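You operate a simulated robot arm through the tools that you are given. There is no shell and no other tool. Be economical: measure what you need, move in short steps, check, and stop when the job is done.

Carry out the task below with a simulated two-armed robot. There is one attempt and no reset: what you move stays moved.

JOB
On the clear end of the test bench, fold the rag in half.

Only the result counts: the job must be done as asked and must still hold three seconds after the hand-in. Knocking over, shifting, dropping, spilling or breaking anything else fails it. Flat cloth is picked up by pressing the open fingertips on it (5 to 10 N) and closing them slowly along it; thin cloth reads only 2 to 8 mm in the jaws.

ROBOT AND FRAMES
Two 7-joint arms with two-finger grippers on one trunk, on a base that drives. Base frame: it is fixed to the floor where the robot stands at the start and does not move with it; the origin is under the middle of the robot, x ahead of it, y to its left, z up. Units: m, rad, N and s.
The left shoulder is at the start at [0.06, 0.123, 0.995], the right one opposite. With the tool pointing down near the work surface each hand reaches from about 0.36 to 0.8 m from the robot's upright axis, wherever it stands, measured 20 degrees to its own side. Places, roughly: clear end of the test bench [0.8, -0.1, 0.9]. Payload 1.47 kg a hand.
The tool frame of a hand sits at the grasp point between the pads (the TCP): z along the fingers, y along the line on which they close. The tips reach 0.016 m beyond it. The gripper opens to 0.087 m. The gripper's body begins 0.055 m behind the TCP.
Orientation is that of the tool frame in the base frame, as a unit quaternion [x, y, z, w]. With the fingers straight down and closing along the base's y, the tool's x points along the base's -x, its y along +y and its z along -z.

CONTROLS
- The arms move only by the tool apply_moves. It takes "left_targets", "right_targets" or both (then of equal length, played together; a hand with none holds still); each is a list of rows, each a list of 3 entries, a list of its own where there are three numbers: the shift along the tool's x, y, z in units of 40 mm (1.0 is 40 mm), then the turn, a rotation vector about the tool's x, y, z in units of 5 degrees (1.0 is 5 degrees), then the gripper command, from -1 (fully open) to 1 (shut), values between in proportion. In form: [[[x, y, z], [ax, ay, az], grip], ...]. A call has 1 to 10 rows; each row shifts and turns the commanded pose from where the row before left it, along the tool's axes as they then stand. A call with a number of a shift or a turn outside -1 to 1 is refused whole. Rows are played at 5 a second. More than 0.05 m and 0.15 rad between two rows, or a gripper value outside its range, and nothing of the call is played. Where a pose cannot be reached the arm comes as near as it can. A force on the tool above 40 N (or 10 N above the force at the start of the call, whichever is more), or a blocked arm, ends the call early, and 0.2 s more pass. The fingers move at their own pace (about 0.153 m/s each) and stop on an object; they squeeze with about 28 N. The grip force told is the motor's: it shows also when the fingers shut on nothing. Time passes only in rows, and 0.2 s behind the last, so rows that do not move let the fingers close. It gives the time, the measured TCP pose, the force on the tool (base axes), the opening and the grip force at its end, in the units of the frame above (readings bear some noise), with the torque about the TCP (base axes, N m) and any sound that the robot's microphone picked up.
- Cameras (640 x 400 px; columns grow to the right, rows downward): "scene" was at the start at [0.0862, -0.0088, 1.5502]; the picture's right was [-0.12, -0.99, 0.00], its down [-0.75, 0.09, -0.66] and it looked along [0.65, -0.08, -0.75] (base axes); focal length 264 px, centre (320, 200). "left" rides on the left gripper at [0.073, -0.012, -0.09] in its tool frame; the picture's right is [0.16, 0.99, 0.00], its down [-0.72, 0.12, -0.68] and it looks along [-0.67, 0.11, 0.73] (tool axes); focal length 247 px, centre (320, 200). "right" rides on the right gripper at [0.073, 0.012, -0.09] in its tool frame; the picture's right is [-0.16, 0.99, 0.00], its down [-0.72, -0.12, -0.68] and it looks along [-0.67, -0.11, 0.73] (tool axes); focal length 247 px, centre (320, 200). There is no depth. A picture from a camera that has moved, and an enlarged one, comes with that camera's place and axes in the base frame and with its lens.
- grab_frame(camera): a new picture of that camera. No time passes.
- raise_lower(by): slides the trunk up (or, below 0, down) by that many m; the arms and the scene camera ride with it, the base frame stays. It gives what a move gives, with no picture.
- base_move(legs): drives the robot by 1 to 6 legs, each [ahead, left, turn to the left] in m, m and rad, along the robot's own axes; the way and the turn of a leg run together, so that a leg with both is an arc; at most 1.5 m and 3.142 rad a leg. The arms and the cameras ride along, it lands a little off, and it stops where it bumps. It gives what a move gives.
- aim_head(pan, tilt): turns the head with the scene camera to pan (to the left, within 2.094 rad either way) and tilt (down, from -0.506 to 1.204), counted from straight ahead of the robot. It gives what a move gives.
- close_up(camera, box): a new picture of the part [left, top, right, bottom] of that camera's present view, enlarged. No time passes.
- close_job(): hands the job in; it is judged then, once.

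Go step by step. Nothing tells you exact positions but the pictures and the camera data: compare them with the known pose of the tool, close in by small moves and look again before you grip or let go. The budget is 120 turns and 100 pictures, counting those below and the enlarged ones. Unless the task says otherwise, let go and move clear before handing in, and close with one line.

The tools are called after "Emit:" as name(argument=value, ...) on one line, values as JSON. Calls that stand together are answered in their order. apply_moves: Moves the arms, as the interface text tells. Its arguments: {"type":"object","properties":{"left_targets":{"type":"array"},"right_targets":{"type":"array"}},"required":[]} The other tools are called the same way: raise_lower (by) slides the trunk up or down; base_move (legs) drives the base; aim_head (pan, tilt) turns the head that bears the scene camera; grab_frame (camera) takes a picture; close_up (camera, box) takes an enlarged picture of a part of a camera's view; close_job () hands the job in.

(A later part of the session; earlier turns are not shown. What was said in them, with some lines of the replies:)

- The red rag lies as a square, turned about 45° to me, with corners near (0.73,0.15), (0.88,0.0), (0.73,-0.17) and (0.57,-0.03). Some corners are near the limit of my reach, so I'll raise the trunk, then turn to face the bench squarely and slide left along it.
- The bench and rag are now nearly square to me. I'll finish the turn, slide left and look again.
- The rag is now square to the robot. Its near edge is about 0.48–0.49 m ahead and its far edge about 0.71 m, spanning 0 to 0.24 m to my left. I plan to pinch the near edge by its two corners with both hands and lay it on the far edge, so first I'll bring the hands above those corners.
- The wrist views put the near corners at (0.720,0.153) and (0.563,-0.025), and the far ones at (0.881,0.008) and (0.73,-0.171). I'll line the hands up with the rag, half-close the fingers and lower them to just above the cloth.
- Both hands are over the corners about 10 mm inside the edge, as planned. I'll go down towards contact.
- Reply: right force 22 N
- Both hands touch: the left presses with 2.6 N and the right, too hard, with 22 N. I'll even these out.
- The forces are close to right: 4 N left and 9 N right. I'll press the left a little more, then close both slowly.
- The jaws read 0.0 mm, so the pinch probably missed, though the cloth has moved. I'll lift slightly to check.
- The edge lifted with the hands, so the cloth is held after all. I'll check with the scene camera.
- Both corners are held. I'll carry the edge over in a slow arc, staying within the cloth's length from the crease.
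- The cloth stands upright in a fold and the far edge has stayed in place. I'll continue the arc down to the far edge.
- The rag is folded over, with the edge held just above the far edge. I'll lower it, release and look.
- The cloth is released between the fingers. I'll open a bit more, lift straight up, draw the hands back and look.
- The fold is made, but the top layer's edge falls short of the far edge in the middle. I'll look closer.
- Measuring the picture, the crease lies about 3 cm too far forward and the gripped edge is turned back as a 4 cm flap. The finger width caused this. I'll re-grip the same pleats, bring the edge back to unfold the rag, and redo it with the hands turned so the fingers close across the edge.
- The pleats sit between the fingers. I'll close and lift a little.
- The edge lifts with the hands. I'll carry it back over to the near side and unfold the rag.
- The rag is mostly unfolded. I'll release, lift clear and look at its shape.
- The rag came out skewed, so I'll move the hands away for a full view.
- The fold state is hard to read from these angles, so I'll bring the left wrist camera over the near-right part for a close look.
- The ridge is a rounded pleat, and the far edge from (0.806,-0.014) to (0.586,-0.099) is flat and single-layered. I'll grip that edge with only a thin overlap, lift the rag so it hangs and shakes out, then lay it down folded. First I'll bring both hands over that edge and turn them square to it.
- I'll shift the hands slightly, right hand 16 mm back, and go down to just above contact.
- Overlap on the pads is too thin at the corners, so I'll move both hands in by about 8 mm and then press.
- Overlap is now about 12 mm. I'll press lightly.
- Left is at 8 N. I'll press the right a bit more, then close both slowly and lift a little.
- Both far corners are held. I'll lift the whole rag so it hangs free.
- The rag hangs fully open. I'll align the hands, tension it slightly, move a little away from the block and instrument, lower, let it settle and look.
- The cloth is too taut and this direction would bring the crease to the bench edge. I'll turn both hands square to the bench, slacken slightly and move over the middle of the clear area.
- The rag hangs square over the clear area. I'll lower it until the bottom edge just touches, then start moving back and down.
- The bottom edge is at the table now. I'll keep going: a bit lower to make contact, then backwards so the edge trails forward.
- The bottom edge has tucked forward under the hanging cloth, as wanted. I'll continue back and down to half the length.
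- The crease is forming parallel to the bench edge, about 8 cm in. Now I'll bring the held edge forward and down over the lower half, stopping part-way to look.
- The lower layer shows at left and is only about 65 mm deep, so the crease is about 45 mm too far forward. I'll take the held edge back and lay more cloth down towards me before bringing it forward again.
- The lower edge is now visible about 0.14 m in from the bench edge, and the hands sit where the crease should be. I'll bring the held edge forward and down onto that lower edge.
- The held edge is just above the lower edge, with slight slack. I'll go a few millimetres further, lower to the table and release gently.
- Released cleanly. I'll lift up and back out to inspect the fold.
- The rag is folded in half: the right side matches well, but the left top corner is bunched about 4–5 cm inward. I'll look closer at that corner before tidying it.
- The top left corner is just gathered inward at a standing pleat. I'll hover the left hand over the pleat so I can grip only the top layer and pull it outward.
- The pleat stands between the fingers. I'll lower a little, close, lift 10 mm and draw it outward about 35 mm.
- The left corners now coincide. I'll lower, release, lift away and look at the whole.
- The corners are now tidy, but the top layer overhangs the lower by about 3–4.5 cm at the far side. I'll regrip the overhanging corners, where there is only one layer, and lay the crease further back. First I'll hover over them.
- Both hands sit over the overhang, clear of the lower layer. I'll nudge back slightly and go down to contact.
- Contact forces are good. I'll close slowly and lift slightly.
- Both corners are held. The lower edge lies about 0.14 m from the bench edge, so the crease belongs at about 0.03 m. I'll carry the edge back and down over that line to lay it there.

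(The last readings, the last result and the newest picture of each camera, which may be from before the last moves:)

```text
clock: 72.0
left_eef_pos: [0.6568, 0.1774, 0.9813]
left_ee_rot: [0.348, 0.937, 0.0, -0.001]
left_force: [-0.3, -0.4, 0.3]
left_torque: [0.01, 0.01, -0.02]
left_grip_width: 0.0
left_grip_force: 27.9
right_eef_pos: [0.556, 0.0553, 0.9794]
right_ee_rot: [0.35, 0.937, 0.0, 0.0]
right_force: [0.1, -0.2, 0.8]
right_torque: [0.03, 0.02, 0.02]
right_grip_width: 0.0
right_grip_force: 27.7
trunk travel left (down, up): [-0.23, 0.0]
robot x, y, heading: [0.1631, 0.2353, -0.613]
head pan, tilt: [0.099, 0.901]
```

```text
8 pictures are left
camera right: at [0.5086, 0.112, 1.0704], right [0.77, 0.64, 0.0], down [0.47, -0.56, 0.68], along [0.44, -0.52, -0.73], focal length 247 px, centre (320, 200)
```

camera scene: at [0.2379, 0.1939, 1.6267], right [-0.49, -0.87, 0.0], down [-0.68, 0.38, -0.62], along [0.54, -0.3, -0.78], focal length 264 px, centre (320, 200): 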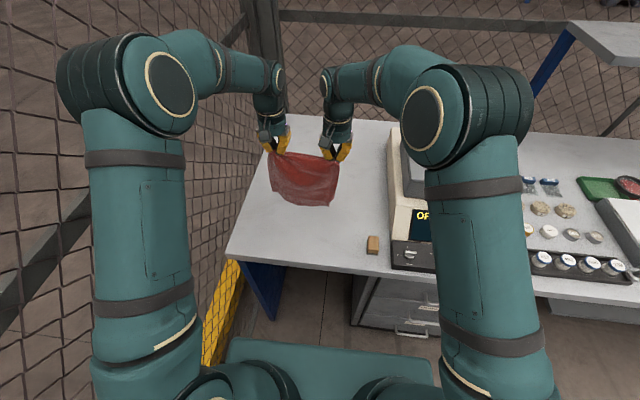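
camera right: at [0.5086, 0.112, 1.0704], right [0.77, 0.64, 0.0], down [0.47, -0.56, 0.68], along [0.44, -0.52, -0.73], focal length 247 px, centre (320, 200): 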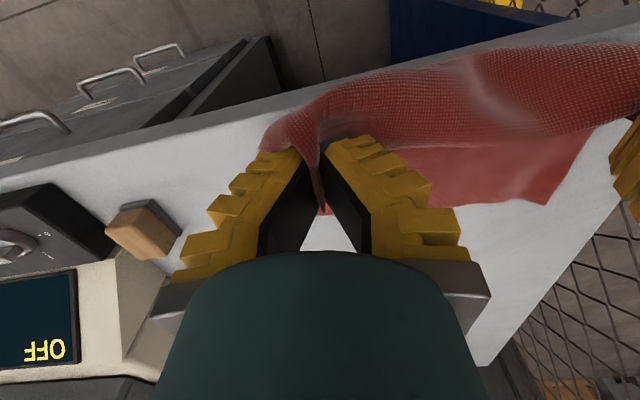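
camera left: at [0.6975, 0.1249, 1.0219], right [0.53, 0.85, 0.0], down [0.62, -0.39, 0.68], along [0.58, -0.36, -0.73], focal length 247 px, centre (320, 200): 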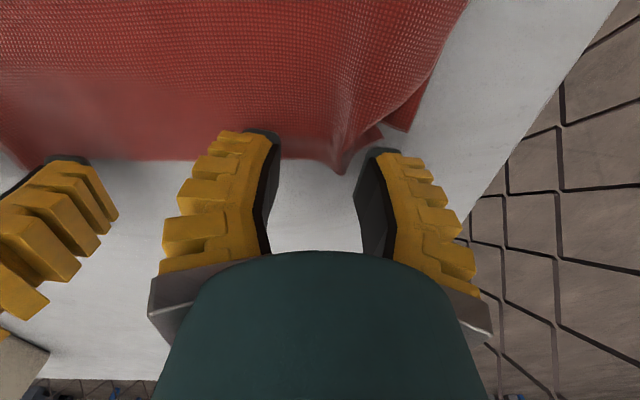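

The lower edge is visible with its far line about 0.12–0.147 m from the bench edge. I'll now bring the held edge forward and lay it on that line.

Emit:
apply_moves(left_targets=[[[-0.4, 0, 0], [0, 0, 0], 1], [[-0.5, 0, 0.05], [0, 0, 0], 1], [[-0.5, 0, 0.15], [0, 0, 0], 1], [[-0.45, 0, 0.2], [0, 0, 0], 1], [[-0.4, 0, 0.3], [0, 0, 0], 1], [[-0.4, 0, 0.3], [0, 0, 0], 1], [[-0.3, 0, 0.2], [0, 0, 0], 1]], right_targets=[[[-0.34, 0, 0], [0, 0, 0], 1], [[-0.425, 0, 0.05], [0, 0, 0], 1], [[-0.425, 0, 0.15], [0, 0, 0], 1], [[-0.38, 0, 0.2], [0, 0, 0], 1], [[-0.34, 0, 0.3], [0, 0, 0], 1], [[-0.34, 0, 0.3], [0, 0, 0], 1], [[-0.255, 0, 0.2], [0, 0, 0], 1]])

Emit:
close_up(camera="scene", box=[230, 160, 370, 280])

Emit:
grab_frame(camera="right")

```text
clock: 73.6
left_eef_pos: [0.7475, 0.0996, 0.9326]
left_ee_rot: [0.349, 0.937, 0.0, 0.0]
left_force: [-0.1, -0.5, 0.6]
left_torque: [-0.02, 0.02, -0.02]
left_grip_width: 0.0
left_grip_force: 27.7
right_eef_pos: [0.6333, -0.01, 0.9307]
right_ee_rot: [0.35, 0.937, 0.0, -0.001]
right_force: [-0.1, -1.4, -0.6]
right_torque: [0.01, 0.0, -0.02]
right_grip_width: 0.0002
right_grip_force: 28.7
trunk travel left (down, up): [-0.23, 0.0]
robot x, y, heading: [0.1618, 0.2412, -0.606]
head pan, tilt: [0.099, 0.901]
```

```text
3.33 times, centred on (300, 220) of scene
camera zoom: at [0.2382, 0.1936, 1.6267], right [-0.49, -0.87, 0.0], down [-0.68, 0.38, -0.62], along [0.54, -0.3, -0.78], focal length 880 px, centre (387, 133)
```

zoom: 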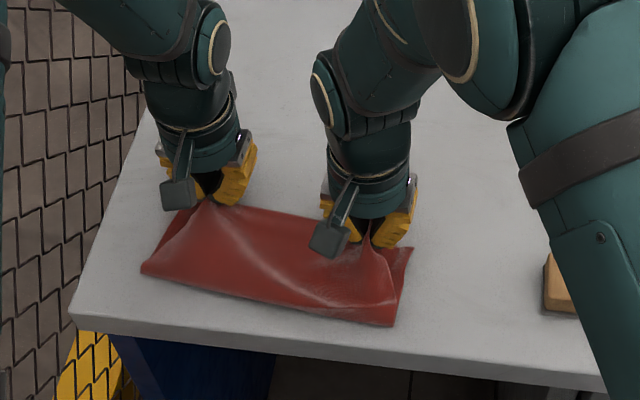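

```text
6 pictures are left
camera right: at [0.5852, 0.0469, 1.0214], right [0.77, 0.64, 0.0], down [0.47, -0.56, 0.68], along [0.44, -0.52, -0.73], focal length 247 px, centre (320, 200)
```

right: 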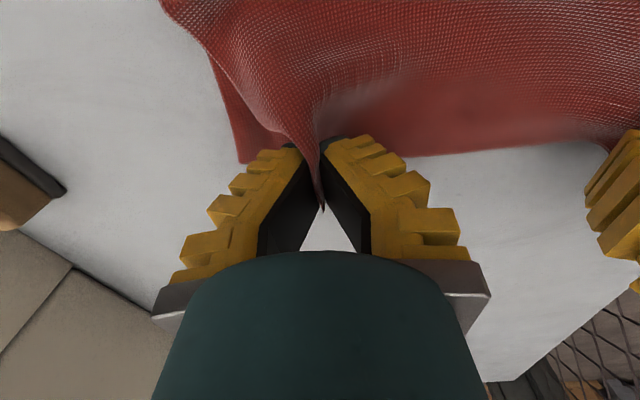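

The edges are nearly together. The right corner needs about 15 mm outward and both need about 12 mm forward; I'll do that, lower and release.

Emit:
apply_moves(left_targets=[[[-0.15, 0.1, 0.1], [0, 0, 0], 1], [[-0.15, 0.1, 0.1], [0, 0, 0], 1], [[0, 0, 0.15], [0, 0, 0], 1], [[0, 0, 0], [0, 0, 0], 0.85], [[0, 0, 0], [0, 0, 0], 0.7], [[0, 0, 0], [0, 0, 0], 0.55], [[0, 0, 0], [0, 0, 0], 0.35], [[0, 0, 0], [0, 0, 0], 0.2]], right_targets=[[[-0.19, -0.19, 0.1], [0, 0, 0], 1], [[-0.19, -0.19, 0.1], [0, 0, 0], 1], [[0, 0, 0.12], [0, 0, 0], 1], [[0, 0, 0], [0, 0, 0], 0.85], [[0, 0, 0], [0, 0, 0], 0.7], [[0, 0, 0], [0, 0, 0], 0.55], [[0, 0, 0], [0, 0, 0], 0.35], [[0, 0, 0], [0, 0, 0], 0.2]])

Emit:
apply_moves(left_targets=[[[-0.1, 0, -0.4], [0, 0, 0], 0.2], [[-0.2, 0, -0.8], [0, 0, 0], 0.2], [[0, 0.3, -0.9], [0, 0, 0], 0.2], [[0, 0.6, -0.9], [0, 0, 0], 0.2], [[0, 0.8, -0.5], [0, 0, 0], 0.2], [[0, 0.6, 0], [0, 0, 0], 0.2]], right_targets=[[[-0.1, 0, -0.4], [0, 0, 0], 0.2], [[-0.2, 0, -0.8], [0, 0, 0], 0.2], [[0, -0.3, -0.9], [0, 0, 0], 0.2], [[0, -0.6, -0.9], [0, 0, 0], 0.2], [[-0.3, -0.8, -0.5], [0, 0, 0], 0.2], [[-0.3, -0.8, 0], [0, 0, 0], 0.2]])

Emit:
close_up(camera="scene", box=[245, 180, 365, 280])

```text
clock: 75.4
left_eef_pos: [0.7603, 0.0975, 0.9188]
left_ee_rot: [0.349, 0.937, 0.0, 0.001]
left_force: [-0.6, -0.1, -0.6]
left_torque: [0.01, 0.02, 0.05]
left_grip_width: 0.0358
left_grip_force: 7.2
right_eef_pos: [0.6326, -0.0305, 0.9189]
right_ee_rot: [0.35, 0.937, 0.0, 0.0]
right_force: [-0.1, 0.2, 0.5]
right_torque: [-0.01, 0.01, -0.02]
right_grip_width: 0.0406
right_grip_force: 4.5
trunk travel left (down, up): [-0.23, 0.0]
robot x, y, heading: [0.164, 0.2332, -0.61]
head pan, tilt: [0.099, 0.901]
```

```text
clock: 76.8
left_eef_pos: [0.8297, 0.1608, 1.0616]
left_ee_rot: [0.35, 0.937, 0.0, 0.0]
left_force: [0.2, -0.1, 0.4]
left_torque: [0.0, 0.01, 0.01]
left_grip_width: 0.0404
left_grip_force: 4.0
right_eef_pos: [0.5966, -0.1311, 1.0581]
right_ee_rot: [0.35, 0.937, 0.0, 0.0]
right_force: [0.3, 0.0, 0.8]
right_torque: [0.03, 0.01, 0.0]
right_grip_width: 0.0406
right_grip_force: 4.3
trunk travel left (down, up): [-0.23, 0.0]
robot x, y, heading: [0.1624, 0.2361, -0.605]
head pan, tilt: [0.099, 0.901]
```

```text
4.00 times, centred on (305, 230) of scene
camera zoom: at [0.2375, 0.1933, 1.6267], right [-0.49, -0.87, 0.0], down [-0.68, 0.38, -0.62], along [0.54, -0.3, -0.78], focal length 1056 px, centre (380, 80)
```

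zoom: 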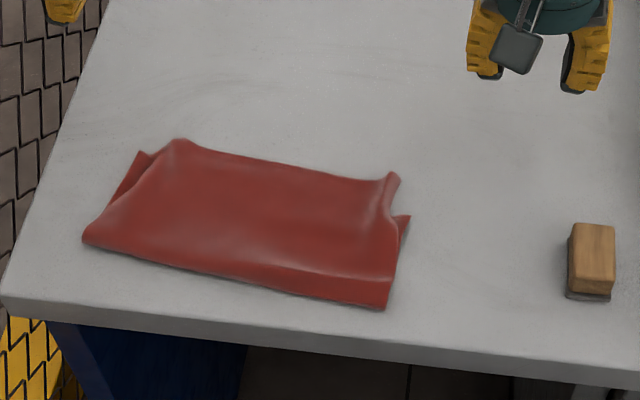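

The rag is folded in half, with the crease near the bench edge and the corners within about 2–4 cm of each other. Both hands are empty and clear, and the block and instrument haven't moved, so I'll hand it in.

Emit:
close_job()

```text
The job is handed in.
```

The rag is folded in half on the clear end of the bench, though not perfectly: the top layer overhangs the lower by about 1–3.5 cm, and its top corners sit about 2–4 cm from the ones below. Both hands let go and moved clear, and nothing else on the bench appears to have moved.
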